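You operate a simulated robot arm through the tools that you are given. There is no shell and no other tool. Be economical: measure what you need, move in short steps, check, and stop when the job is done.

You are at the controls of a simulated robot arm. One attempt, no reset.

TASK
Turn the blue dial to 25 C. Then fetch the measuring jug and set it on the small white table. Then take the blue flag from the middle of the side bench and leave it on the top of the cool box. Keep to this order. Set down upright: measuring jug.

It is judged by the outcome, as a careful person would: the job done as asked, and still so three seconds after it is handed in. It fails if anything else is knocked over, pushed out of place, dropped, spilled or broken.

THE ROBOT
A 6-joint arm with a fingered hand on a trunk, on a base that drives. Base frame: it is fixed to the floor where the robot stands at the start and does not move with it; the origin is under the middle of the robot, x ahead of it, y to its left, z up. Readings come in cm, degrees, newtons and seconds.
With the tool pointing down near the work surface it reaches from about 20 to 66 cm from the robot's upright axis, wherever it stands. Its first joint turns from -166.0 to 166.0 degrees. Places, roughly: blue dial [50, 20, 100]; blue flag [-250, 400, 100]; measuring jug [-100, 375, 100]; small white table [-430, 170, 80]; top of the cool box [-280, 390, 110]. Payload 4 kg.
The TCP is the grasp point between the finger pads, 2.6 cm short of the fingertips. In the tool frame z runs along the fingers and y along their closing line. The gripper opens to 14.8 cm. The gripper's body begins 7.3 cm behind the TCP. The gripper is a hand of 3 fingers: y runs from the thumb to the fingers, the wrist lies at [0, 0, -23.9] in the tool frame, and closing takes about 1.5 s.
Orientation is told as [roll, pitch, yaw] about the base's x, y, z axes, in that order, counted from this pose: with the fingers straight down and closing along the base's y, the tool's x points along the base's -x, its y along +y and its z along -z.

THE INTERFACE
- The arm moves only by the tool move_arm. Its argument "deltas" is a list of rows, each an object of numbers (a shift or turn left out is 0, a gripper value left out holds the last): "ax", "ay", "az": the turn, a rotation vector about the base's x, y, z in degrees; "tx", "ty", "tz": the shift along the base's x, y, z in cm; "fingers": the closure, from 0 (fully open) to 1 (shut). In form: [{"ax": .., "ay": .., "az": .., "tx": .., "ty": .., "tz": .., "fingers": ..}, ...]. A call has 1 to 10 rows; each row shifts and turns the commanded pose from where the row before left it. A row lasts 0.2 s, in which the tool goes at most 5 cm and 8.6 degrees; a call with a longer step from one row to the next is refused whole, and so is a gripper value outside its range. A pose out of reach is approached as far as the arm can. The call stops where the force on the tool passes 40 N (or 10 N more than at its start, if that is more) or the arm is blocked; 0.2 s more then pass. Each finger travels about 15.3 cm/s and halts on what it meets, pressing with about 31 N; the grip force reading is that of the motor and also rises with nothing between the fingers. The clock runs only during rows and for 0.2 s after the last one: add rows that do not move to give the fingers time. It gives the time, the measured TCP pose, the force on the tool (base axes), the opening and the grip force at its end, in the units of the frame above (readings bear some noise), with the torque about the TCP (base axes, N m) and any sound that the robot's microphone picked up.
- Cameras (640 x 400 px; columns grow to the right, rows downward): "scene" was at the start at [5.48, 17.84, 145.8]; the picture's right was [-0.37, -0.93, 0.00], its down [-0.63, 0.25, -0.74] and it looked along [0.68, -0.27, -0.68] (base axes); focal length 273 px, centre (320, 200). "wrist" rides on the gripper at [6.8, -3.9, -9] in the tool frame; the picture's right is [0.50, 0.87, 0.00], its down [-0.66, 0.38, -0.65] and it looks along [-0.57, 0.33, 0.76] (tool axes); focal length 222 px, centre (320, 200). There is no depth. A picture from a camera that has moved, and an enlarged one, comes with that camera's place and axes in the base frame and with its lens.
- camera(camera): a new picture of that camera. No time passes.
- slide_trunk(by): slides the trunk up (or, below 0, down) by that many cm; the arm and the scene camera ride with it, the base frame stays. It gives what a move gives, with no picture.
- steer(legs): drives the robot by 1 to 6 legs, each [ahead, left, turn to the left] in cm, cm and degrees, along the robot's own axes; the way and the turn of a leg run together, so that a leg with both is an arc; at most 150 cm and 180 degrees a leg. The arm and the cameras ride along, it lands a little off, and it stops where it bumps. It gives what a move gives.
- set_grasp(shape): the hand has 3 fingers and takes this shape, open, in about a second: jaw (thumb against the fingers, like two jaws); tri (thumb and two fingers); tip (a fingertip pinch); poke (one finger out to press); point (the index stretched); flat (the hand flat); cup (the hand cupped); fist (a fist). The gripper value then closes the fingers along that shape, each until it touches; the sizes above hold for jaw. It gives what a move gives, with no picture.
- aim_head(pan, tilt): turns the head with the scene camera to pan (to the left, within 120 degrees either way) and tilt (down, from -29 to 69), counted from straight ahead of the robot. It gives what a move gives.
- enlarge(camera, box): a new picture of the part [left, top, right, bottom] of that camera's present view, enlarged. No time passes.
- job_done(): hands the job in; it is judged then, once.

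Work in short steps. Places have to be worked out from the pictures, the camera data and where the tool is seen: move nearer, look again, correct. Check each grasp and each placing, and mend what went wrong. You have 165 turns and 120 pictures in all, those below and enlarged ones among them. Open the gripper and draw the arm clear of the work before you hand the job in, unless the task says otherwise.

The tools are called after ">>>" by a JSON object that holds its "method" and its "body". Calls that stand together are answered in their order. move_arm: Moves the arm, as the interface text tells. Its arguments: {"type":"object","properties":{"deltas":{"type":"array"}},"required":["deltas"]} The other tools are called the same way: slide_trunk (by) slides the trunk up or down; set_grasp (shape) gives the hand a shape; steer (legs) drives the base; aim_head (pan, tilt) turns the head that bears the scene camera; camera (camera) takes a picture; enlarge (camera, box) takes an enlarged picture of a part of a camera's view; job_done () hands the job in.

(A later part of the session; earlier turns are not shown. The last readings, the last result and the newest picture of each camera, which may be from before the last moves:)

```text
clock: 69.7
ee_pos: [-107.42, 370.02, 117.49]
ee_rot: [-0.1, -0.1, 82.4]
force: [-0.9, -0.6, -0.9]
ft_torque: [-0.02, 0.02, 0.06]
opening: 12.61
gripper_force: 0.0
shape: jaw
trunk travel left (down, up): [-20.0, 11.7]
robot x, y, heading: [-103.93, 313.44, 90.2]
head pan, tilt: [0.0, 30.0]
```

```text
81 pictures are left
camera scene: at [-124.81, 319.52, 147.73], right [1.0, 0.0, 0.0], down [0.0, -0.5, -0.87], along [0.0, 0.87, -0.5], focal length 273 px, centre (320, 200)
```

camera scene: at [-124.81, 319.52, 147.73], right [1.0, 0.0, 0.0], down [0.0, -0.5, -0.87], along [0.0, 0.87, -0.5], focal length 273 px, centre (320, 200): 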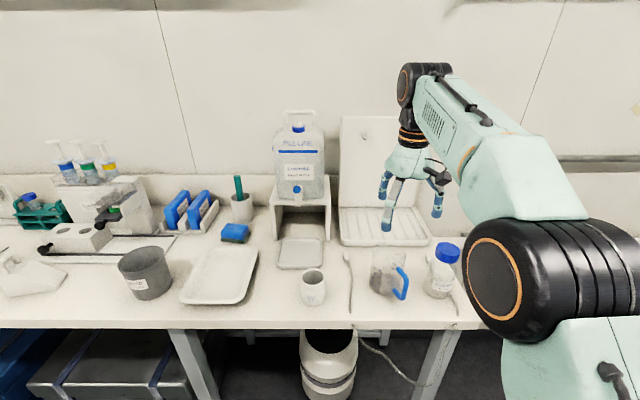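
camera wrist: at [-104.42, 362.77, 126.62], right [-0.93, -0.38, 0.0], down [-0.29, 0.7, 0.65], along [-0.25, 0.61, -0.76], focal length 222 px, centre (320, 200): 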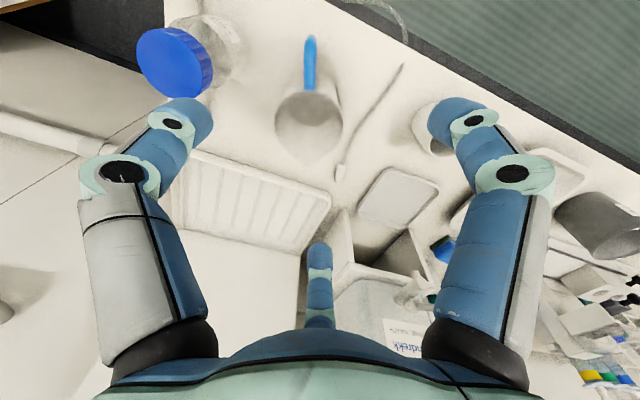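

Good view of the jug. Zoom both for accurate position.

>>> {"method": "enlarge", "body": {"camera": "scene", "box": [336, 230, 464, 310]}}

>>> {"method": "enlarge", "body": {"camera": "wrist", "box": [230, 20, 390, 180]}}

```text
5.00 times, centred on (400, 270) of scene
camera zoom: at [-124.81, 319.52, 147.73], right [1.0, 0.0, 0.0], down [0.0, -0.5, -0.87], along [0.0, 0.87, -0.5], focal length 1367 px, centre (-80, -150)
```

zoom: 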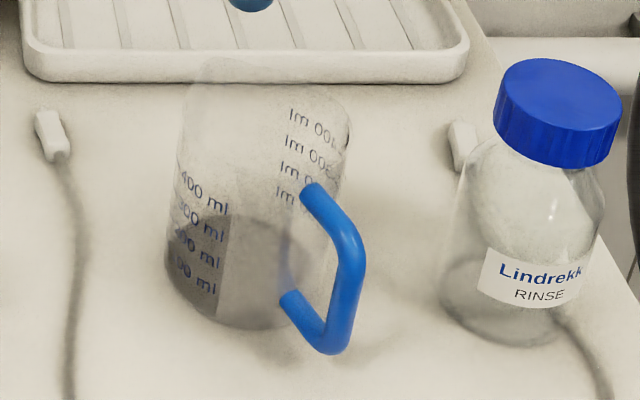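

```text
2.50 times, centred on (310, 100) of wrist
camera zoom: at [-104.42, 362.77, 126.62], right [-0.93, -0.38, 0.0], down [-0.29, 0.7, 0.65], along [-0.25, 0.61, -0.76], focal length 555 px, centre (345, 450)
```

zoom: 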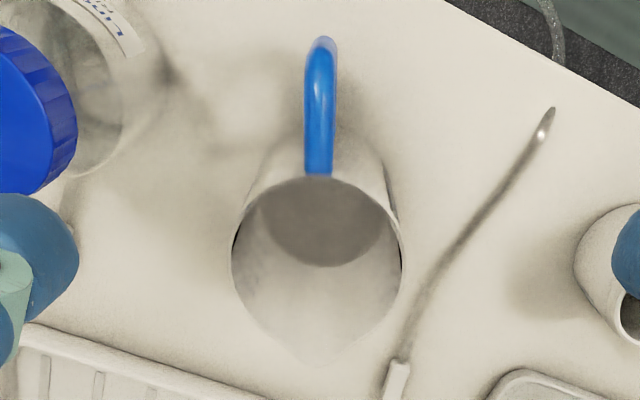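

The jug centre is ≈[-107.2, 373.2] with the handle exactly between two fingers. I centre and descend around it.

>>> {"method": "move_arm", "body": {"deltas": [{"tx": 0.2, "ty": 3.2}, {"tz": -4}, {"tz": -4}, {"tz": -3}, {}]}}

>>> {"method": "camera", "body": {"camera": "wrist"}}

>>> {"method": "enlarge", "body": {"camera": "scene", "box": [304, 210, 464, 310]}}

```text
clock: 70.9
ee_pos: [-107.32, 371.11, 106.44]
ee_rot: [0.0, -0.1, 82.3]
force: [-0.2, 0.4, 0.2]
ft_torque: [0.03, 0.03, -0.01]
opening: 12.62
gripper_force: 0.1
shape: jaw
out of reach, approached as far as the arm can: row 1
trunk travel left (down, up): [-20.0, 11.7]
robot x, y, heading: [-103.8, 313.34, 90.2]
head pan, tilt: [0.0, 30.0]
```

```text
78 pictures are left
camera wrist: at [-104.4, 363.87, 115.6], right [-0.93, -0.38, 0.0], down [-0.29, 0.7, 0.65], along [-0.25, 0.61, -0.76], focal length 222 px, centre (320, 200)
```

wrist: 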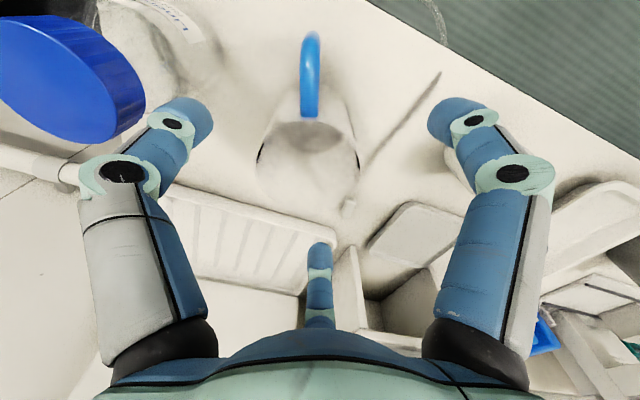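

```text
4.00 times, centred on (384, 260) of scene
camera zoom: at [-124.8, 319.55, 147.73], right [1.0, 0.0, 0.0], down [0.0, -0.5, -0.87], along [0.0, 0.87, -0.5], focal length 1094 px, centre (64, -40)
```

zoom: 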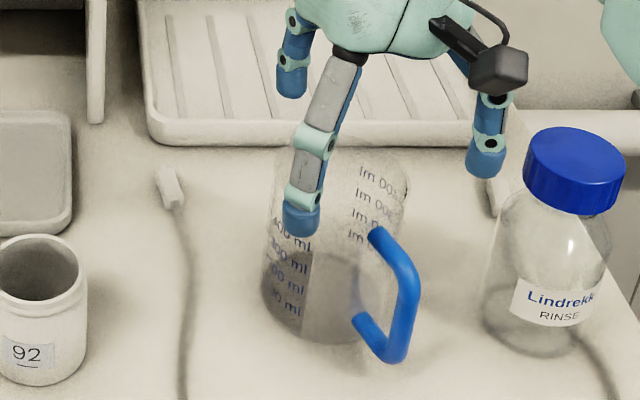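

The arm is at its reach limit; I raise slightly, drive 5 cm closer and recentre.

>>> {"method": "move_arm", "body": {"deltas": [{"tz": 4}, {}]}}

>>> {"method": "steer", "body": {"legs": [[5, 0, 0]]}}

```text
clock: 71.5
ee_pos: [-107.28, 371.26, 110.63]
ee_rot: [-0.1, -0.2, 82.3]
force: [0.5, 0.1, 0.0]
ft_torque: [-0.04, -0.01, -0.01]
opening: 12.61
gripper_force: 0.1
shape: jaw
trunk travel left (down, up): [-20.0, 11.7]
robot x, y, heading: [-103.74, 313.04, 90.2]
head pan, tilt: [0.0, 30.0]
```

```text
clock: 72.4
ee_pos: [-107.38, 376.15, 110.48]
ee_rot: [-0.1, -0.1, 82.3]
force: [0.2, 0.5, -0.6]
ft_torque: [-0.02, 0.01, 0.0]
opening: 12.6
gripper_force: 0.0
shape: jaw
trunk travel left (down, up): [-20.0, 11.7]
robot x, y, heading: [-103.84, 317.51, 90.2]
head pan, tilt: [0.0, 30.0]
```

Now shift -3 cm in y and take a wrist look to check centring.

>>> {"method": "move_arm", "body": {"deltas": [{"ty": -2.9, "tx": 0.1}, {"tz": -3}, {}]}}

>>> {"method": "enlarge", "body": {"camera": "wrist", "box": [140, 0, 480, 280]}}

```text
clock: 73.2
ee_pos: [-107.26, 373.2, 107.46]
ee_rot: [0.0, -0.1, 82.3]
force: [-0.5, -0.8, -0.4]
ft_torque: [-0.02, 0.0, 0.02]
opening: 12.59
gripper_force: 0.1
shape: jaw
trunk travel left (down, up): [-20.0, 11.7]
robot x, y, heading: [-103.96, 318.1, 90.3]
head pan, tilt: [0.0, 30.0]
```

```text
1.43 times, centred on (310, 140) of wrist
camera zoom: at [-104.24, 365.84, 116.6], right [-0.93, -0.38, 0.0], down [-0.29, 0.7, 0.65], along [-0.25, 0.61, -0.76], focal length 317 px, centre (334, 286)
```

zoom: 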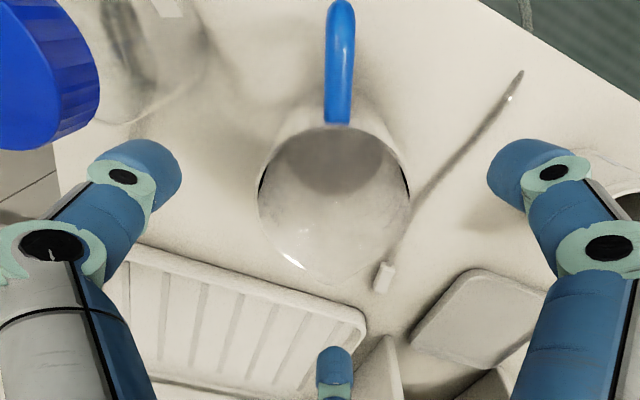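

Centred. Descend 10 cm and close gently.

>>> {"method": "move_arm", "body": {"deltas": [{"tz": -3, "ty": -0.3}, {"tz": -3}, {"tz": -3.5}, {}, {"fingers": 0.3}, {"fingers": 0.4}, {"fingers": 0.5}, {"fingers": 0.6}, {}, {}]}}

>>> {"method": "camera", "body": {"camera": "wrist"}}

>>> {"method": "enlarge", "body": {"camera": "scene", "box": [304, 210, 464, 310]}}

```text
clock: 75.4
ee_pos: [-107.24, 372.89, 98.01]
ee_rot: [-0.1, -0.1, 82.2]
force: [0.3, 0.4, -0.5]
ft_torque: [0.07, -0.02, 0.02]
opening: 7.88
gripper_force: 31.1
shape: jaw
trunk travel left (down, up): [-20.0, 11.7]
robot x, y, heading: [-103.84, 317.89, 90.3]
head pan, tilt: [0.0, 30.0]
```

```text
75 pictures are left
camera wrist: at [-104.31, 365.65, 107.11], right [-0.93, -0.38, 0.0], down [-0.29, 0.7, 0.65], along [-0.25, 0.61, -0.76], focal length 222 px, centre (320, 200)
```

wrist: 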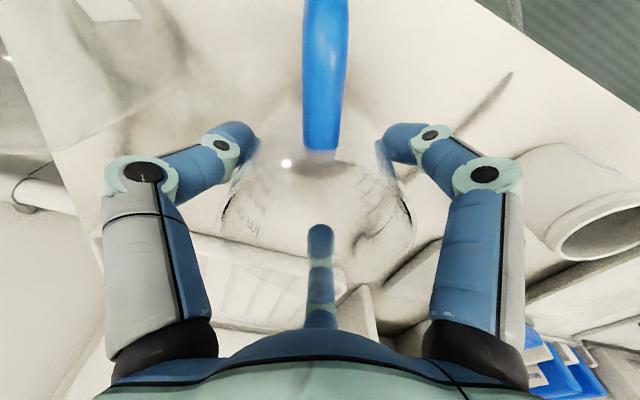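

```text
4.00 times, centred on (384, 260) of scene
camera zoom: at [-124.82, 324.49, 147.73], right [1.0, 0.0, 0.0], down [0.0, -0.5, -0.87], along [0.0, 0.87, -0.5], focal length 1094 px, centre (64, -40)
```

zoom: 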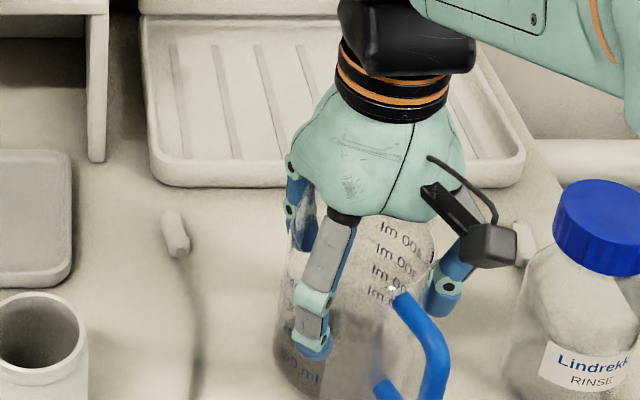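

Gripped (7.9 cm, 31 N). Lift 4 cm and check.

>>> {"method": "move_arm", "body": {"deltas": [{"tz": 2, "fingers": 0.8}, {"tz": 2}, {}]}}

>>> {"method": "enlarge", "body": {"camera": "scene", "box": [304, 210, 464, 310]}}

```text
clock: 76.2
ee_pos: [-107.23, 372.93, 101.96]
ee_rot: [-0.1, -0.1, 82.3]
force: [-0.2, 0.0, -0.4]
ft_torque: [0.06, -0.01, 0.02]
opening: 7.89
gripper_force: 30.8
shape: jaw
trunk travel left (down, up): [-20.0, 11.7]
robot x, y, heading: [-103.86, 317.79, 90.3]
head pan, tilt: [0.0, 30.0]
```

```text
4.00 times, centred on (384, 260) of scene
camera zoom: at [-124.82, 324.5, 147.73], right [1.0, 0.0, 0.0], down [0.0, -0.5, -0.87], along [0.0, 0.87, -0.5], focal length 1094 px, centre (64, -40)
```

zoom: 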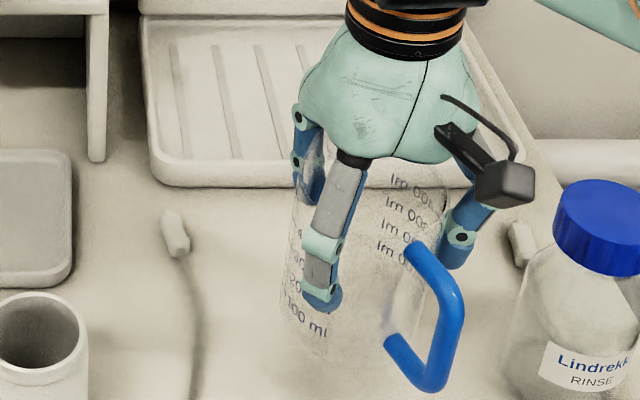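

The jug is lifted cleanly. I raise it more, pull back and back the base out of the bench.

>>> {"method": "move_arm", "body": {"deltas": [{"tz": 4}, {"tz": 4}, {"tz": 4}, {"tz": 3}, {"ty": -4}, {"ty": -4}, {"ty": -4}, {"ty": -4}, {"ty": -4}, {}]}}

>>> {"method": "steer", "body": {"legs": [[-22, 0, 0]]}}

>>> {"method": "aim_head", "body": {"pan": 75, "tilt": 20}}

>>> {"method": "camera", "body": {"camera": "scene"}}

```text
clock: 78.4
ee_pos: [-107.17, 352.91, 116.99]
ee_rot: [-0.1, -0.1, 82.3]
force: [0.1, 0.3, -1.1]
ft_torque: [-0.02, -0.01, 0.01]
opening: 7.88
gripper_force: 30.8
shape: jaw
trunk travel left (down, up): [-20.0, 11.7]
robot x, y, heading: [-104.11, 318.0, 90.1]
head pan, tilt: [0.0, 30.0]
```

```text
clock: 80.1
ee_pos: [-107.15, 330.65, 117.1]
ee_rot: [0.0, -0.2, 82.2]
force: [0.4, 0.4, -1.6]
ft_torque: [0.02, -0.01, -0.01]
opening: 7.9
gripper_force: 31.2
shape: jaw
trunk travel left (down, up): [-20.0, 11.7]
robot x, y, heading: [-103.6, 295.94, 90.3]
head pan, tilt: [0.0, 30.0]
```

```text
clock: 81.6
ee_pos: [-107.16, 330.83, 117.01]
ee_rot: [0.0, 0.0, 82.2]
force: [-0.1, 0.2, -1.1]
ft_torque: [0.04, 0.0, 0.0]
opening: 7.91
gripper_force: 31.0
shape: jaw
trunk travel left (down, up): [-20.0, 11.7]
robot x, y, heading: [-103.85, 295.81, 90.2]
head pan, tilt: [75.0, 20.0]
```

```text
72 pictures are left
camera scene: at [-133.73, 295.72, 149.33], right [0.26, 0.97, 0.0], down [0.33, -0.09, -0.94], along [-0.91, 0.24, -0.34], focal length 273 px, centre (320, 200)
```

scene: 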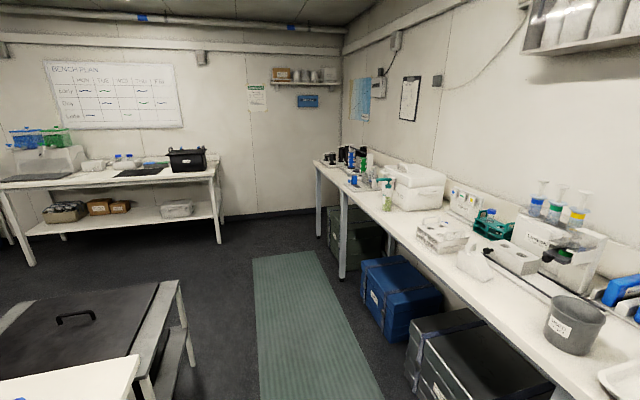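

The small white table appears to be the one by the far wall at left. Zoom on it and on the bench.

>>> {"method": "enlarge", "body": {"camera": "scene", "box": [0, 110, 240, 260]}}

>>> {"method": "enlarge", "body": {"camera": "scene", "box": [310, 130, 510, 255]}}

>>> {"method": "aim_head", "body": {"pan": 110, "tilt": 25}}

>>> {"method": "camera", "body": {"camera": "scene"}}

```text
2.67 times, centred on (120, 185) of scene
camera zoom: at [-133.73, 295.72, 149.33], right [0.26, 0.97, 0.0], down [0.33, -0.09, -0.94], along [-0.91, 0.24, -0.34], focal length 729 px, centre (853, 240)
```

zoom: 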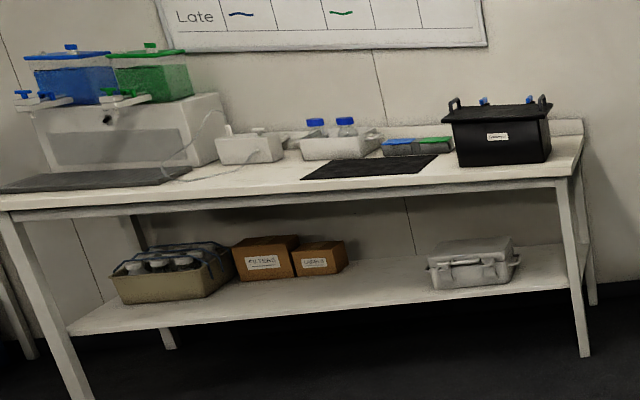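

```text
3.20 times, centred on (410, 192) of scene
camera zoom: at [-133.73, 295.72, 149.33], right [0.26, 0.97, 0.0], down [0.33, -0.09, -0.94], along [-0.91, 0.24, -0.34], focal length 875 px, centre (32, 224)
```

zoom: 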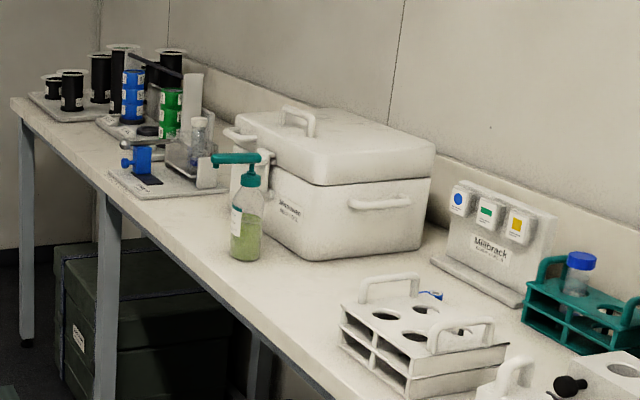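

```text
clock: 82.6
ee_pos: [-107.17, 330.77, 117.07]
ee_rot: [0.0, -0.1, 82.2]
force: [0.2, 0.4, -0.2]
ft_torque: [0.01, -0.03, -0.02]
opening: 7.91
gripper_force: 30.9
shape: jaw
trunk travel left (down, up): [-20.0, 11.7]
robot x, y, heading: [-103.85, 295.92, 90.2]
head pan, tilt: [110.0, 25.0]
```

```text
69 pictures are left
camera scene: at [-133.38, 290.16, 148.53], right [-0.34, 0.94, 0.0], down [0.4, 0.15, -0.91], along [-0.85, -0.31, -0.42], focal length 273 px, centre (320, 200)
```

scene: 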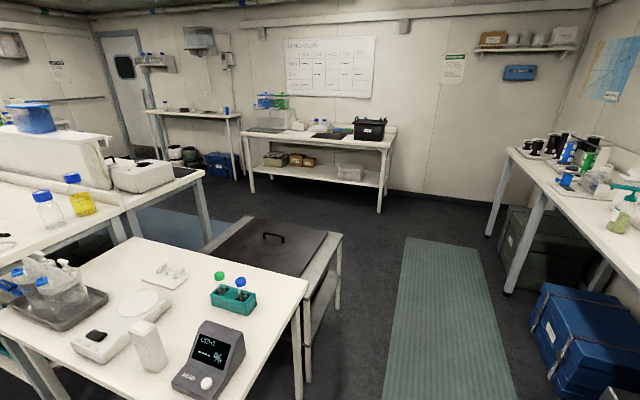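

Table A ([-412..-465], y 93–263) is the target. I turn to face -x and drive down the corridor, then look at it.

>>> {"method": "steer", "body": {"legs": [[0, 10, 0], [0, 0, 89.7]]}}

>>> {"method": "steer", "body": {"legs": [[120, 0, 0], [98, 0, 0]]}}

>>> {"method": "aim_head", "body": {"pan": 25, "tilt": 30}}

>>> {"method": "camera", "body": {"camera": "scene"}}

```text
clock: 87.9
ee_pos: [-148.76, 292.82, 116.92]
ee_rot: [0.0, -0.1, 171.7]
force: [-0.5, -0.1, -0.5]
ft_torque: [0.0, 0.0, -0.01]
opening: 7.87
gripper_force: 31.2
shape: jaw
trunk travel left (down, up): [-20.0, 11.7]
robot x, y, heading: [-114.06, 295.93, 179.5]
head pan, tilt: [110.0, 25.0]
```

```text
clock: 98.7
ee_pos: [-367.06, 294.43, 116.89]
ee_rot: [0.0, -0.1, 171.8]
force: [-0.2, -0.1, -0.4]
ft_torque: [-0.01, 0.01, 0.02]
opening: 7.88
gripper_force: 31.4
shape: jaw
trunk travel left (down, up): [-20.0, 11.7]
robot x, y, heading: [-331.92, 297.55, 179.6]
head pan, tilt: [110.0, 25.0]
```

```text
clock: 100.3
ee_pos: [-366.96, 294.51, 117.11]
ee_rot: [0.0, 0.0, 171.6]
force: [0.9, 0.5, -0.2]
ft_torque: [0.02, 0.02, -0.03]
opening: 7.89
gripper_force: 31.5
shape: jaw
trunk travel left (down, up): [-20.0, 11.7]
robot x, y, heading: [-332.02, 297.7, 179.7]
head pan, tilt: [25.0, 30.0]
```

```text
68 pictures are left
camera scene: at [-337.97, 272.54, 147.73], right [-0.42, 0.91, 0.0], down [0.45, 0.21, -0.87], along [-0.79, -0.36, -0.5], focal length 273 px, centre (320, 200)
```

scene: 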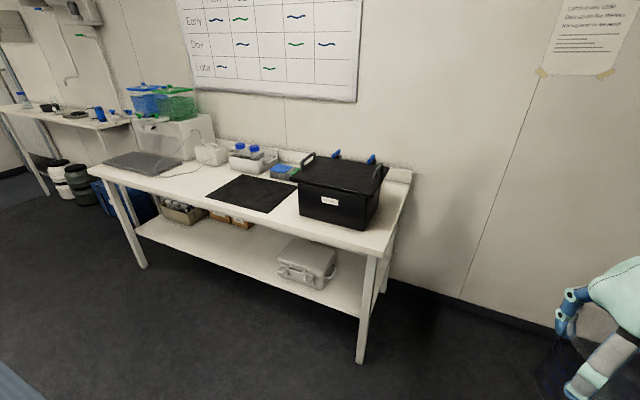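

Free white patch between the grey pad and the black mat at ≈[-435, 140], table z≈75. I drive there with the hand over the patch's front.

>>> {"method": "steer", "body": {"legs": [[0, 80, 0], [0, 74, 0]]}}

>>> {"method": "slide_trunk", "body": {"by": -10}}

>>> {"method": "aim_head", "body": {"pan": 0, "tilt": 35}}

>>> {"method": "camera", "body": {"camera": "scene"}}

```text
clock: 114.3
ee_pos: [-369.3, 140.47, 116.93]
ee_rot: [-0.1, -0.1, 171.0]
force: [-0.2, 0.2, -0.2]
ft_torque: [0.03, 0.0, 0.01]
opening: 7.89
gripper_force: 31.1
shape: jaw
trunk travel left (down, up): [-20.0, 11.7]
robot x, y, heading: [-334.3, 143.24, 178.9]
head pan, tilt: [25.0, 30.0]
```

```text
clock: 115.6
ee_pos: [-369.3, 140.39, 107.13]
ee_rot: [-0.1, -0.2, 171.1]
force: [0.1, -0.6, -1.4]
ft_torque: [-0.01, 0.01, -0.01]
opening: 7.89
gripper_force: 30.7
shape: jaw
trunk travel left (down, up): [-10.0, 21.7]
robot x, y, heading: [-334.46, 143.03, 178.8]
head pan, tilt: [25.0, 30.0]
```

```text
clock: 116.5
ee_pos: [-369.23, 140.53, 106.96]
ee_rot: [-0.1, 0.0, 170.9]
force: [0.2, -0.2, -0.7]
ft_torque: [0.01, 0.01, -0.01]
opening: 7.86
gripper_force: 31.2
shape: jaw
trunk travel left (down, up): [-10.0, 21.7]
robot x, y, heading: [-334.12, 142.91, 178.8]
head pan, tilt: [0.0, 35.0]
```

```text
67 pictures are left
camera scene: at [-342.87, 122.04, 136.91], right [0.02, 1.0, 0.0], down [0.57, -0.01, -0.82], along [-0.82, 0.02, -0.57], focal length 273 px, centre (320, 200)
```

scene: 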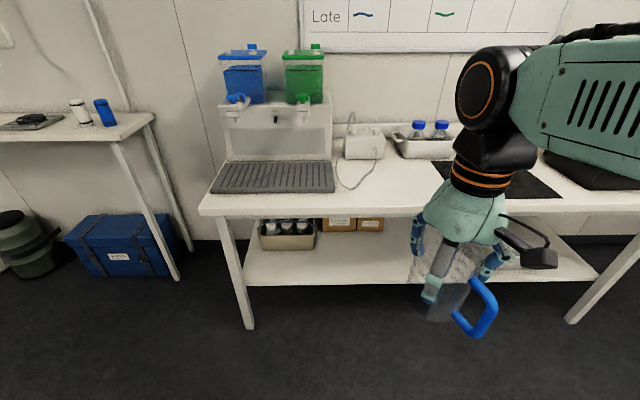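

The patch between cable and mat centres near [-430, 157], table z≈80. I shift right 14 and drive ahead 36.

>>> {"method": "steer", "body": {"legs": [[0, -14, 1], [36, 0, 0]]}}

>>> {"method": "camera", "body": {"camera": "scene"}}

>>> {"method": "camera", "body": {"camera": "wrist"}}

```text
clock: 120.3
ee_pos: [-405.03, 153.72, 106.98]
ee_rot: [-0.1, -0.2, 172.2]
force: [0.1, -0.5, -1.1]
ft_torque: [0.02, 0.0, -0.01]
opening: 7.88
gripper_force: 30.9
shape: jaw
trunk travel left (down, up): [-10.0, 21.7]
robot x, y, heading: [-370.15, 157.32, -180.0]
head pan, tilt: [0.0, 35.0]
```

```text
66 pictures are left
camera scene: at [-378.38, 135.9, 136.9], right [0.0, 1.0, 0.0], down [0.57, 0.0, -0.82], along [-0.82, 0.0, -0.57], focal length 273 px, centre (320, 200)
```

scene: 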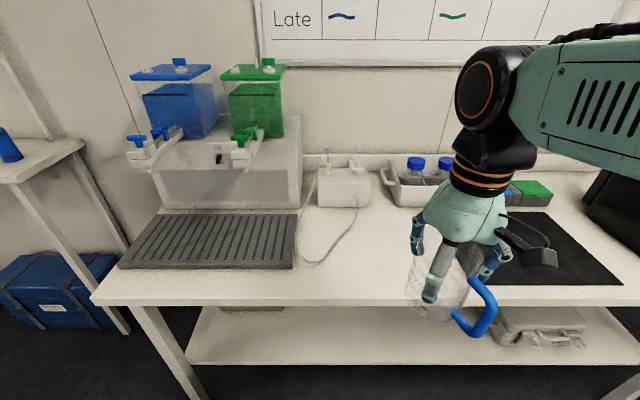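

```text
65 pictures are left
camera wrist: at [-397.87, 156.64, 116.1], right [0.38, -0.93, 0.0], down [-0.7, -0.29, 0.65], along [-0.61, -0.25, -0.76], focal length 222 px, centre (320, 200)
```

wrist: 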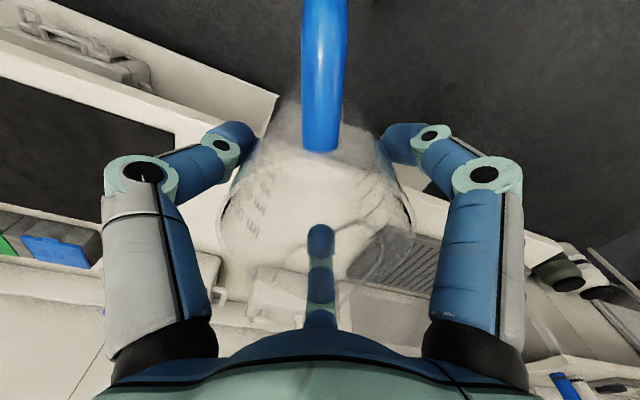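

Table top ≈82. I extend to [-430, 157] and lower carefully.

>>> {"method": "move_arm", "body": {"deltas": [{"tx": -4.5, "ty": 1}, {"tx": -4.5, "ty": 1}, {"tx": -4, "ty": 1.2}, {"tx": -4}, {"tx": -4}, {"tx": -4}, {"tz": -3}, {"tz": -3}, {"tz": -3}, {}]}}

>>> {"method": "camera", "body": {"camera": "scene"}}

>>> {"method": "camera", "body": {"camera": "wrist"}}

```text
clock: 122.5
ee_pos: [-431.51, 156.95, 98.0]
ee_rot: [-0.1, -0.1, 172.3]
force: [0.8, 0.8, -1.2]
ft_torque: [-0.02, 0.03, 0.06]
opening: 7.9
gripper_force: 30.2
shape: jaw
out of reach, approached as far as the arm can: row 7
trunk travel left (down, up): [-10.0, 21.7]
robot x, y, heading: [-370.48, 156.83, -180.1]
head pan, tilt: [0.0, 35.0]
```

```text
64 pictures are left
camera scene: at [-378.34, 135.9, 136.91], right [0.0, 1.0, 0.0], down [0.57, 0.0, -0.82], along [-0.82, 0.0, -0.57], focal length 273 px, centre (320, 200)
```

scene: 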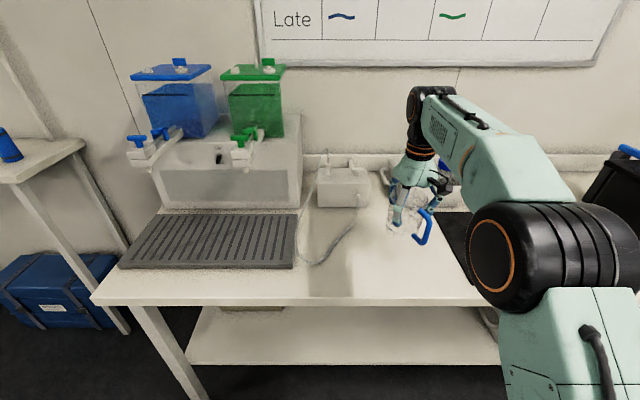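

```text
63 pictures are left
camera wrist: at [-424.26, 159.91, 107.0], right [0.38, -0.93, 0.0], down [-0.7, -0.29, 0.65], along [-0.61, -0.25, -0.76], focal length 222 px, centre (320, 200)
```

wrist: 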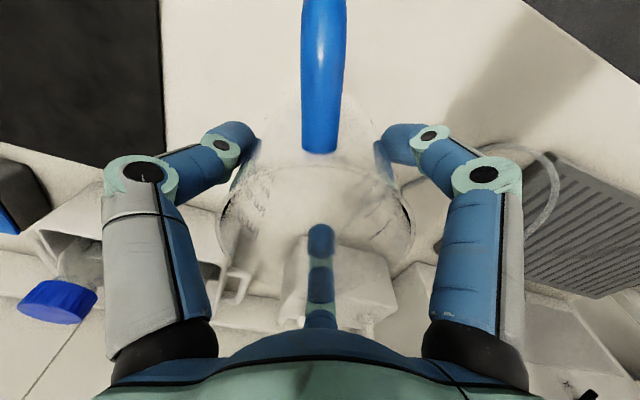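

Position is clear on all sides. Lower in small steps until contact.

>>> {"method": "move_arm", "body": {"deltas": [{"tz": -1.5, "tx": 1}, {"tz": -1.5}, {"tz": -1}, {"tz": -1}, {}]}}

>>> {"method": "enlarge", "body": {"camera": "scene", "box": [340, 180, 468, 290]}}

```text
clock: 123.7
ee_pos: [-430.54, 156.98, 92.95]
ee_rot: [0.0, -0.1, 172.2]
force: [-0.7, -0.5, -1.2]
ft_torque: [-0.03, 0.0, 0.0]
opening: 7.85
gripper_force: 31.0
shape: jaw
trunk travel left (down, up): [-10.0, 21.7]
robot x, y, heading: [-369.96, 157.07, -180.0]
head pan, tilt: [0.0, 35.0]
```

```text
3.64 times, centred on (404, 235) of scene
camera zoom: at [-378.33, 135.9, 136.91], right [0.0, 1.0, 0.0], down [0.57, 0.0, -0.82], along [-0.82, 0.0, -0.57], focal length 994 px, centre (14, 73)
```

zoom: 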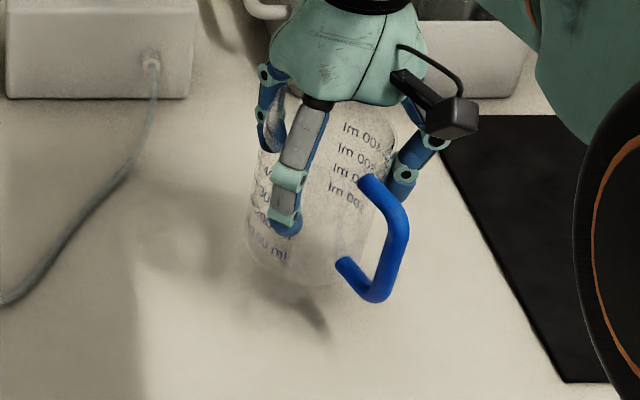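

Shadow shows a gap still; continue in 0.6 cm steps.

>>> {"method": "move_arm", "body": {"deltas": [{"tz": -0.6}, {"tz": -0.6}, {"tz": -0.6}, {"tz": -0.6}]}}

>>> {"method": "enlarge", "body": {"camera": "scene", "box": [340, 180, 468, 290]}}

```text
clock: 124.7
ee_pos: [-430.46, 156.99, 90.54]
ee_rot: [-0.2, 0.0, 172.2]
force: [-0.4, 0.3, -0.2]
ft_torque: [0.01, 0.01, 0.01]
opening: 7.88
gripper_force: 30.7
shape: jaw
trunk travel left (down, up): [-10.0, 21.7]
robot x, y, heading: [-370.35, 156.7, -180.0]
head pan, tilt: [0.0, 35.0]
```

```text
3.64 times, centred on (404, 235) of scene
camera zoom: at [-378.34, 135.9, 136.91], right [0.0, 1.0, 0.0], down [0.57, 0.0, -0.82], along [-0.82, 0.0, -0.57], focal length 994 px, centre (14, 73)
```

zoom: 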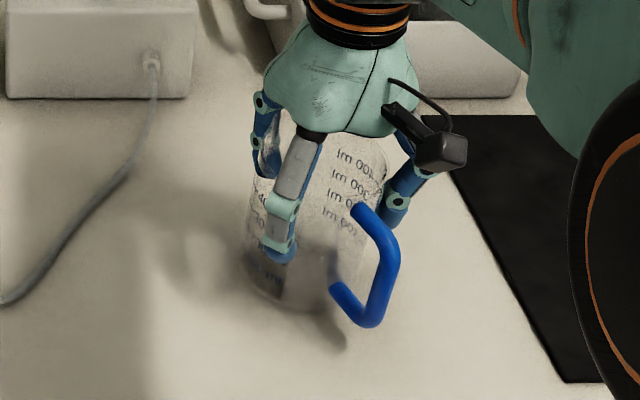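

>>> {"method": "move_arm", "body": {"deltas": [{"tz": -0.4}, {"tz": -0.4}, {"tz": -0.4}]}}

```text
clock: 125.5
ee_pos: [-430.52, 156.91, 89.77]
ee_rot: [0.0, -0.5, 172.2]
force: [-2.6, 0.1, 25.5]
ft_torque: [0.21, -0.07, 0.16]
opening: 7.84
gripper_force: 31.1
shape: jaw
trunk travel left (down, up): [-10.0, 21.7]
robot x, y, heading: [-370.15, 156.96, -180.0]
head pan, tilt: [0.0, 35.0]
```

Contact with 25 N; ease up 0.5 cm, then open slowly and rise straight up.

>>> {"method": "move_arm", "body": {"deltas": [{"tz": 0.45}, {}, {"fingers": 0.45}, {"fingers": 0.35}, {"fingers": 0.2}, {"fingers": 0.1}, {}, {}]}}

>>> {"method": "camera", "body": {"camera": "wrist"}}

>>> {"method": "enlarge", "body": {"camera": "scene", "box": [340, 180, 468, 290]}}

```text
clock: 127.3
ee_pos: [-430.52, 156.94, 89.8]
ee_rot: [0.0, -0.1, 172.2]
force: [0.3, -0.2, -1.2]
ft_torque: [0.02, 0.02, -0.01]
opening: 13.31
gripper_force: 0.1
shape: jaw
trunk travel left (down, up): [-10.0, 21.7]
robot x, y, heading: [-370.37, 157.06, -179.9]
head pan, tilt: [0.0, 35.0]
```

```text
60 pictures are left
camera wrist: at [-423.25, 159.86, 98.96], right [0.38, -0.93, 0.0], down [-0.7, -0.29, 0.65], along [-0.61, -0.25, -0.76], focal length 222 px, centre (320, 200)
```

wrist: 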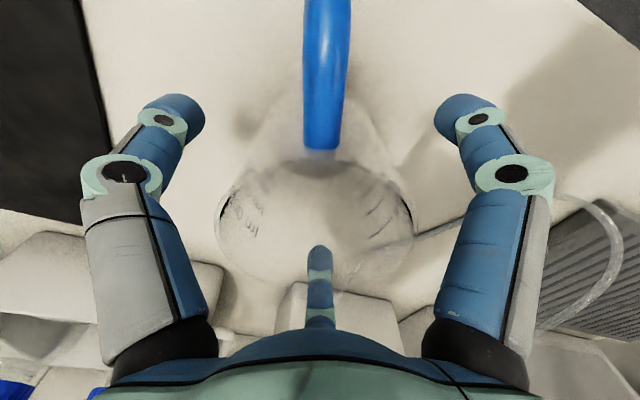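

```text
3.64 times, centred on (404, 235) of scene
camera zoom: at [-378.32, 135.9, 136.91], right [0.0, 1.0, 0.0], down [0.57, 0.0, -0.82], along [-0.82, 0.0, -0.57], focal length 994 px, centre (14, 73)
```

zoom: 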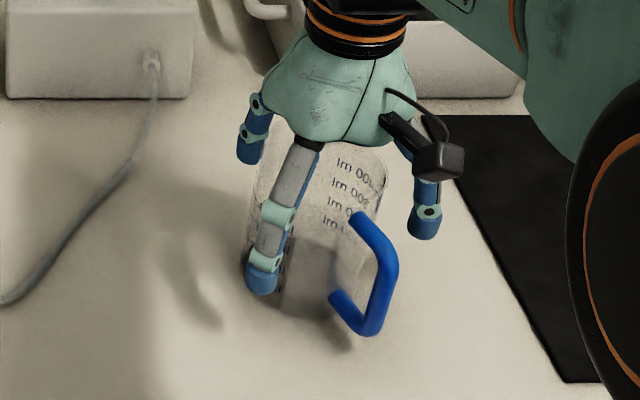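

The jug stands freely. Raise the hand straight up clear of it and retract.

>>> {"method": "move_arm", "body": {"deltas": [{"tz": 3, "fingers": 0.05}, {"tz": 3}, {"tz": 3}, {"tz": 3}, {"tz": 4}, {"tz": 3, "tx": 2}, {"tx": 4}, {"tx": 4}, {"tx": 4}, {"tx": 4}]}}

>>> {"method": "camera", "body": {"camera": "scene"}}

```text
clock: 129.5
ee_pos: [-412.37, 157.01, 108.87]
ee_rot: [0.0, 0.0, 172.2]
force: [-0.4, 0.4, -0.2]
ft_torque: [-0.03, 0.01, 0.0]
opening: 14.02
gripper_force: 0.1
shape: jaw
trunk travel left (down, up): [-10.0, 21.7]
robot x, y, heading: [-370.13, 157.19, -180.0]
head pan, tilt: [0.0, 35.0]
```

```text
58 pictures are left
camera scene: at [-378.22, 135.9, 136.91], right [0.0, 1.0, 0.0], down [0.57, 0.0, -0.82], along [-0.82, 0.0, -0.57], focal length 273 px, centre (320, 200)
```

scene: 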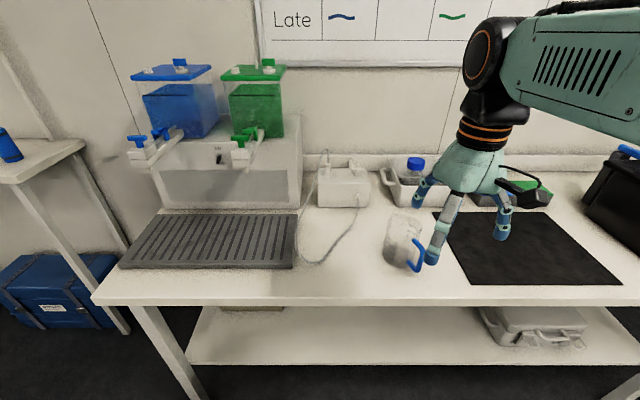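

The jug is upright and in place. Now back away, raise the trunk, and drive to the side bench facing +y.

>>> {"method": "steer", "body": {"legs": [[-38, 0, 0], [0, -138, 0], [0, 0, -90], [0, -70, 0]]}}

>>> {"method": "slide_trunk", "body": {"by": 10}}

>>> {"method": "camera", "body": {"camera": "scene"}}

```text
clock: 153.8
ee_pos: [-263.09, 338.55, 108.87]
ee_rot: [0.1, -0.1, 82.8]
force: [0.4, -0.3, 0.4]
ft_torque: [-0.01, 0.04, 0.0]
opening: 14.06
gripper_force: 0.1
shape: jaw
trunk travel left (down, up): [-10.0, 21.7]
robot x, y, heading: [-262.83, 296.63, 90.8]
head pan, tilt: [0.0, 35.0]
```

```text
clock: 155.2
ee_pos: [-263.07, 338.63, 118.98]
ee_rot: [-0.1, -0.2, 82.7]
force: [0.1, 0.0, 0.4]
ft_torque: [-0.01, 0.05, 0.02]
opening: 14.03
gripper_force: 0.0
shape: jaw
trunk travel left (down, up): [-20.0, 11.7]
robot x, y, heading: [-262.55, 296.43, 90.6]
head pan, tilt: [0.0, 35.0]
```

```text
57 pictures are left
camera scene: at [-283.57, 302.37, 146.95], right [1.0, 0.01, 0.0], down [0.01, -0.57, -0.82], along [-0.01, 0.82, -0.57], focal length 273 px, centre (320, 200)
```

scene: 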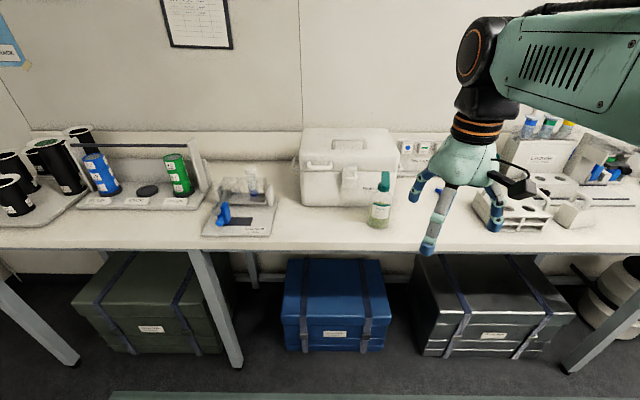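

The flag should be near (409,150): zoom on the little holder with coloured tags and the cool box.

>>> {"method": "enlarge", "body": {"camera": "scene", "box": [290, 115, 450, 215]}}

>>> {"method": "enlarge", "body": {"camera": "scene", "box": [384, 130, 448, 190]}}

>>> {"method": "camera", "body": {"camera": "wrist"}}

```text
4.00 times, centred on (370, 165) of scene
camera zoom: at [-283.57, 302.37, 146.95], right [1.0, 0.01, 0.0], down [0.01, -0.57, -0.82], along [-0.01, 0.82, -0.57], focal length 1094 px, centre (120, 340)
```

zoom: 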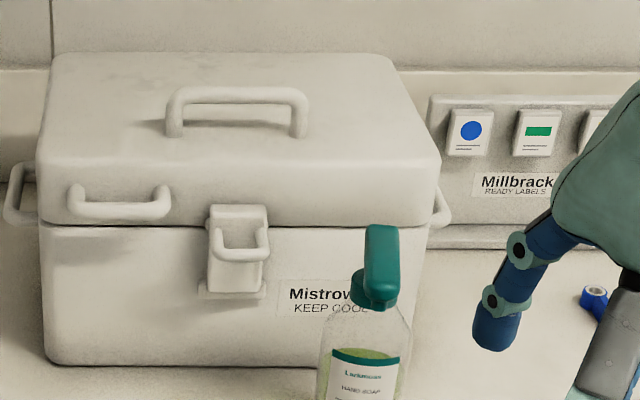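

```text
6.67 times, centred on (416, 160) of scene
camera zoom: at [-283.57, 302.37, 146.95], right [1.0, 0.01, 0.0], down [0.01, -0.57, -0.82], along [-0.01, 0.82, -0.57], focal length 1823 px, centre (-320, 467)
```

zoom: 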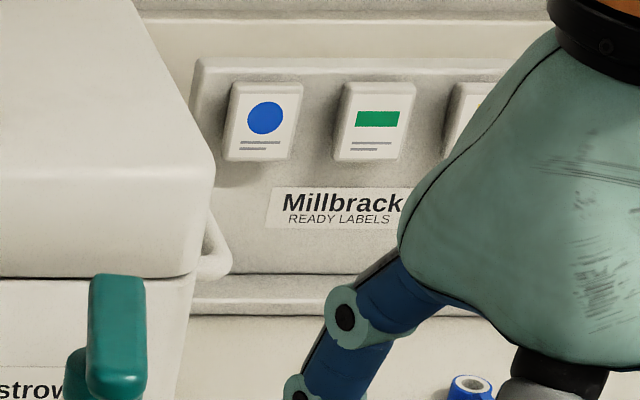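

```text
54 pictures are left
camera wrist: at [-260.05, 331.39, 128.02], right [-0.92, -0.39, 0.0], down [-0.29, 0.7, 0.65], along [-0.25, 0.6, -0.76], focal length 222 px, centre (320, 200)
```

wrist: 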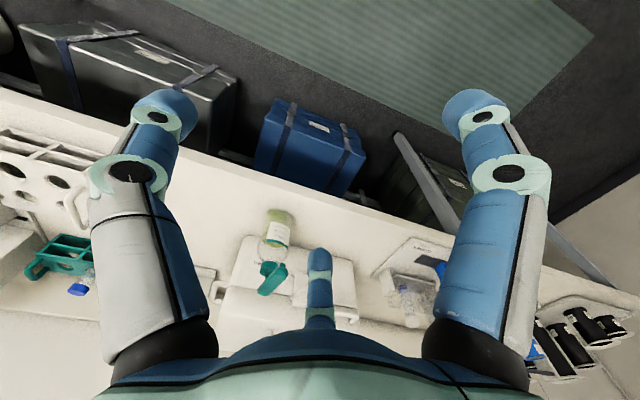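

There's a small blue thing hidden behind the hand at (595,298). I shift base right so the area appears left of the arm.

>>> {"method": "steer", "body": {"legs": [[0, -32, -0.6]]}}

>>> {"method": "camera", "body": {"camera": "scene"}}

>>> {"method": "enlarge", "body": {"camera": "scene", "box": [260, 120, 420, 220]}}

```text
clock: 158.5
ee_pos: [-230.51, 338.82, 118.93]
ee_rot: [0.0, -0.1, 82.1]
force: [-0.6, -0.2, 0.2]
ft_torque: [-0.01, -0.03, 0.02]
opening: 14.04
gripper_force: 0.0
shape: jaw
trunk travel left (down, up): [-20.0, 11.7]
robot x, y, heading: [-230.84, 296.29, 90.2]
head pan, tilt: [0.0, 35.0]
```

```text
53 pictures are left
camera scene: at [-251.53, 302.82, 146.95], right [1.0, 0.0, 0.0], down [0.0, -0.57, -0.82], along [0.0, 0.82, -0.57], focal length 273 px, centre (320, 200)
```

scene: 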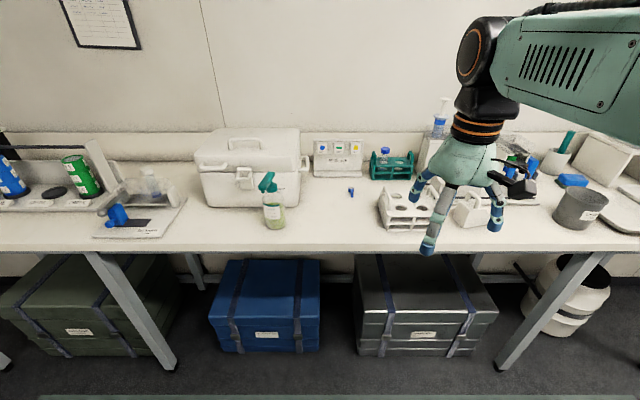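

```text
4.00 times, centred on (340, 170) of scene
camera zoom: at [-251.53, 302.82, 146.95], right [1.0, 0.0, 0.0], down [0.0, -0.57, -0.82], along [0.0, 0.82, -0.57], focal length 1094 px, centre (240, 320)
```

zoom: 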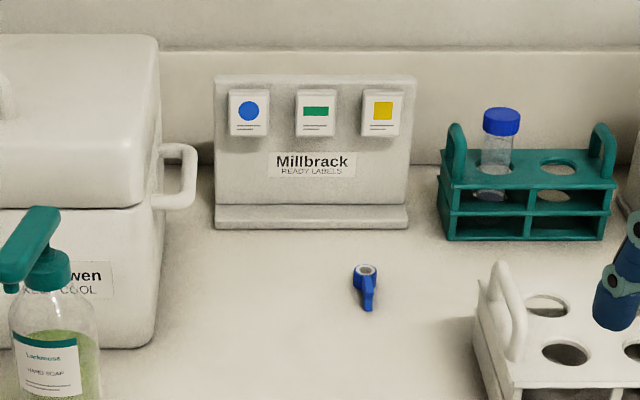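

>>> {"method": "enlarge", "body": {"camera": "scene", "box": [335, 180, 367, 200]}}

>>> {"method": "enlarge", "body": {"camera": "scene", "box": [310, 135, 374, 180]}}

```text
16.00 times, centred on (351, 190) of scene
camera zoom: at [-251.53, 302.82, 146.95], right [1.0, 0.0, 0.0], down [0.0, -0.57, -0.82], along [0.0, 0.82, -0.57], focal length 4375 px, centre (-176, 360)
```

zoom: 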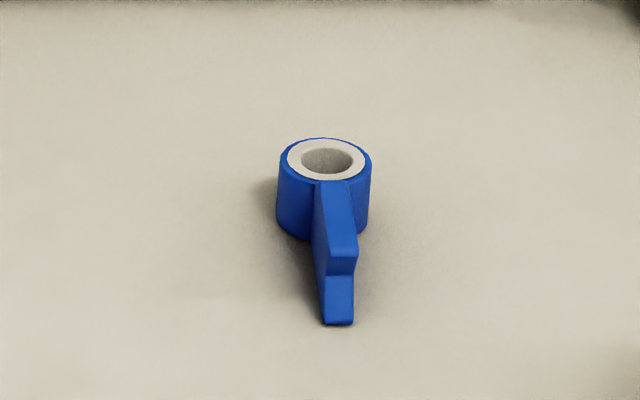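

```text
8.89 times, centred on (342, 158) of scene
camera zoom: at [-251.53, 302.82, 146.95], right [1.0, 0.0, 0.0], down [0.0, -0.57, -0.82], along [0.0, 0.82, -0.57], focal length 2431 px, centre (124, 578)
```

zoom: 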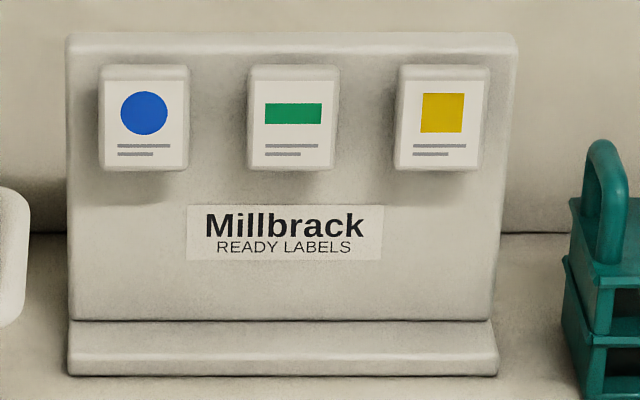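

The blue flag is the small ring-with-tab at ≈[-239.5, 391.3], ring ~2.3 cm wide, ~2 cm high, tab toward me. Reach will be tight; I look down to see the base's footprint versus the bench.

>>> {"method": "aim_head", "body": {"pan": -15, "tilt": 69}}

>>> {"method": "camera", "body": {"camera": "scene"}}

```text
clock: 159.5
ee_pos: [-230.73, 338.91, 118.9]
ee_rot: [0.0, -0.1, 82.1]
force: [0.5, 0.7, -0.4]
ft_torque: [0.0, 0.0, 0.01]
opening: 14.08
gripper_force: 0.1
shape: jaw
trunk travel left (down, up): [-20.0, 11.7]
robot x, y, heading: [-230.57, 296.32, 90.2]
head pan, tilt: [-15.0, 68.8]
```

```text
49 pictures are left
camera scene: at [-250.11, 299.42, 142.58], right [0.97, -0.26, 0.0], down [-0.24, -0.9, -0.36], along [0.09, 0.35, -0.93], focal length 273 px, centre (320, 200)
```

scene: 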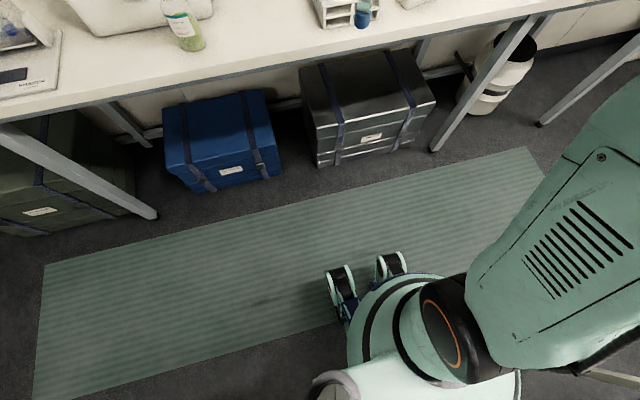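

The base is small (~25 cm), so I can drive 32 cm closer safely.

>>> {"method": "steer", "body": {"legs": [[20, 6, 0], [12, 0, 0]]}}

>>> {"method": "aim_head", "body": {"pan": -5, "tilt": 45}}

>>> {"method": "move_arm", "body": {"deltas": [{"az": -6, "tx": -2, "ty": 2, "fingers": 0.3}, {"az": -6, "ty": 2, "fingers": 0.4}, {"az": -6, "ty": 2}, {}]}}

>>> {"method": "camera", "body": {"camera": "wrist"}}

>>> {"method": "camera", "body": {"camera": "scene"}}

```text
clock: 162.0
ee_pos: [-236.65, 370.8, 118.91]
ee_rot: [-0.1, 0.0, 81.9]
force: [-1.1, 0.3, 0.0]
ft_torque: [-0.01, 0.01, 0.01]
opening: 14.04
gripper_force: 0.1
shape: jaw
trunk travel left (down, up): [-20.0, 11.7]
robot x, y, heading: [-236.86, 328.37, 90.0]
head pan, tilt: [-15.0, 68.8]
```

```text
clock: 162.9
ee_pos: [-236.68, 370.68, 118.89]
ee_rot: [-0.1, -0.1, 82.0]
force: [1.0, 1.3, 0.6]
ft_torque: [-0.02, 0.03, 0.0]
opening: 14.02
gripper_force: 0.0
shape: jaw
trunk travel left (down, up): [-20.0, 11.7]
robot x, y, heading: [-236.49, 328.52, 90.0]
head pan, tilt: [-5.0, 45.0]
```

```text
clock: 163.9
ee_pos: [-238.73, 376.77, 118.92]
ee_rot: [-0.1, -0.1, 64.0]
force: [0.2, -0.7, 0.5]
ft_torque: [-0.01, -0.02, -0.03]
opening: 8.93
gripper_force: 0.0
shape: jaw
trunk travel left (down, up): [-20.0, 11.7]
robot x, y, heading: [-236.39, 328.69, 90.0]
head pan, tilt: [-5.0, 45.0]
```

```text
48 pictures are left
camera wrist: at [-238.09, 368.97, 127.98], right [-1.0, -0.07, 0.0], down [-0.05, 0.75, 0.65], along [-0.04, 0.65, -0.76], focal length 222 px, centre (320, 200)
```

wrist: 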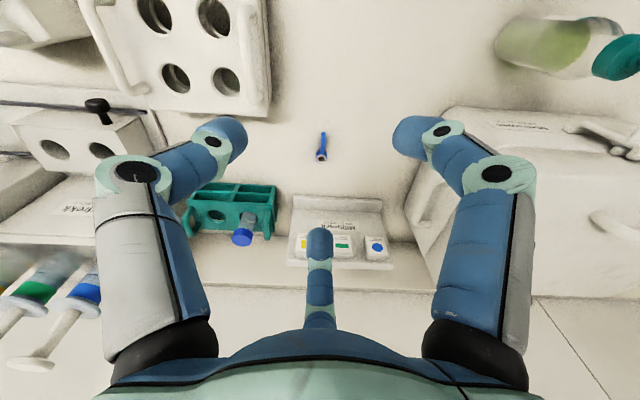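

```text
47 pictures are left
camera scene: at [-256.89, 334.05, 145.47], right [1.0, -0.09, 0.0], down [-0.06, -0.7, -0.71], along [0.06, 0.7, -0.71], focal length 273 px, centre (320, 200)
```

scene: 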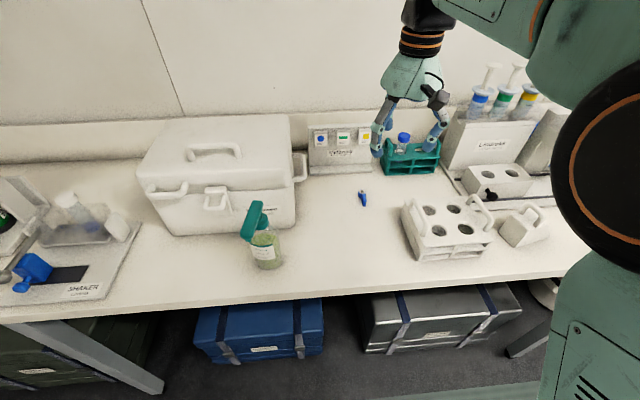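

>>> {"method": "enlarge", "body": {"camera": "wrist", "box": [296, 120, 346, 170]}}

>>> {"method": "enlarge", "body": {"camera": "scene", "box": [345, 185, 377, 210]}}

```text
8.00 times, centred on (321, 145) of wrist
camera zoom: at [-238.09, 368.97, 127.98], right [-1.0, -0.07, 0.0], down [-0.05, 0.75, 0.65], along [-0.04, 0.65, -0.76], focal length 1777 px, centre (312, 640)
```

zoom: 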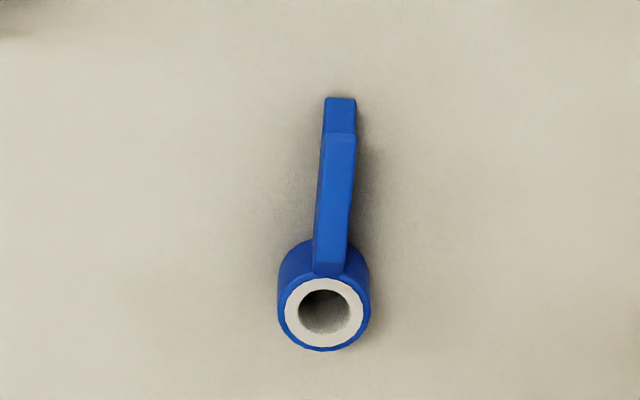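

```text
16.00 times, centred on (361, 198) of scene
camera zoom: at [-256.89, 334.05, 145.47], right [1.0, -0.09, 0.0], down [-0.06, -0.7, -0.71], along [0.06, 0.7, -0.71], focal length 4375 px, centre (-336, 240)
```

zoom: 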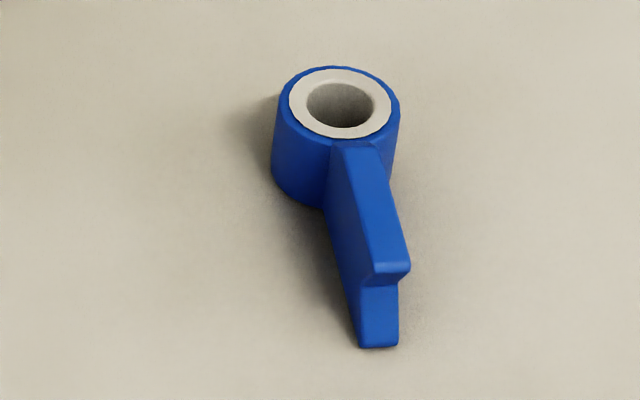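

Ring at ≈[-239.8, 390.0]. Descend part-way, then move over it and check.

>>> {"method": "move_arm", "body": {"deltas": [{"tz": -4, "ty": 2}, {"tz": -4, "ty": 2}, {"tz": -4, "ty": 2}, {"tz": -4, "ty": 2}, {"tz": -2, "ty": 2, "tx": -1}, {"ty": 2}, {"ty": 1.2, "fingers": 0.5}, {}]}}

>>> {"method": "camera", "body": {"camera": "wrist"}}

>>> {"method": "enlarge", "body": {"camera": "scene", "box": [300, 125, 428, 215]}}

```text
clock: 165.7
ee_pos: [-239.61, 390.07, 100.87]
ee_rot: [0.0, -0.1, 64.1]
force: [0.6, -0.3, 0.1]
ft_torque: [-0.01, -0.03, 0.0]
opening: 7.43
gripper_force: 0.1
shape: jaw
trunk travel left (down, up): [-20.0, 11.7]
robot x, y, heading: [-236.58, 328.57, 90.3]
head pan, tilt: [-5.0, 45.0]
```

```text
44 pictures are left
camera wrist: at [-239.11, 382.19, 110.05], right [-1.0, -0.07, 0.0], down [-0.05, 0.75, 0.65], along [-0.05, 0.65, -0.76], focal length 222 px, centre (320, 200)
```

wrist: 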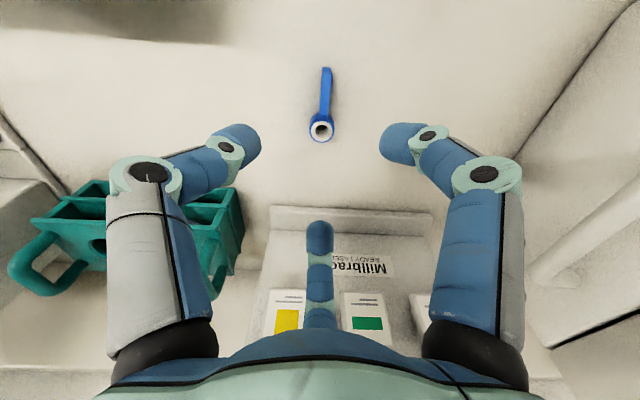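

```text
4.44 times, centred on (364, 170) of scene
camera zoom: at [-256.89, 334.08, 145.47], right [1.0, -0.09, 0.0], down [-0.06, -0.7, -0.71], along [0.06, 0.7, -0.71], focal length 1215 px, centre (124, 333)
```

zoom: 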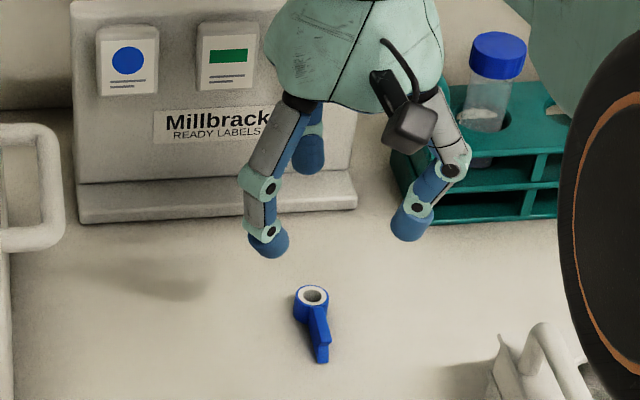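

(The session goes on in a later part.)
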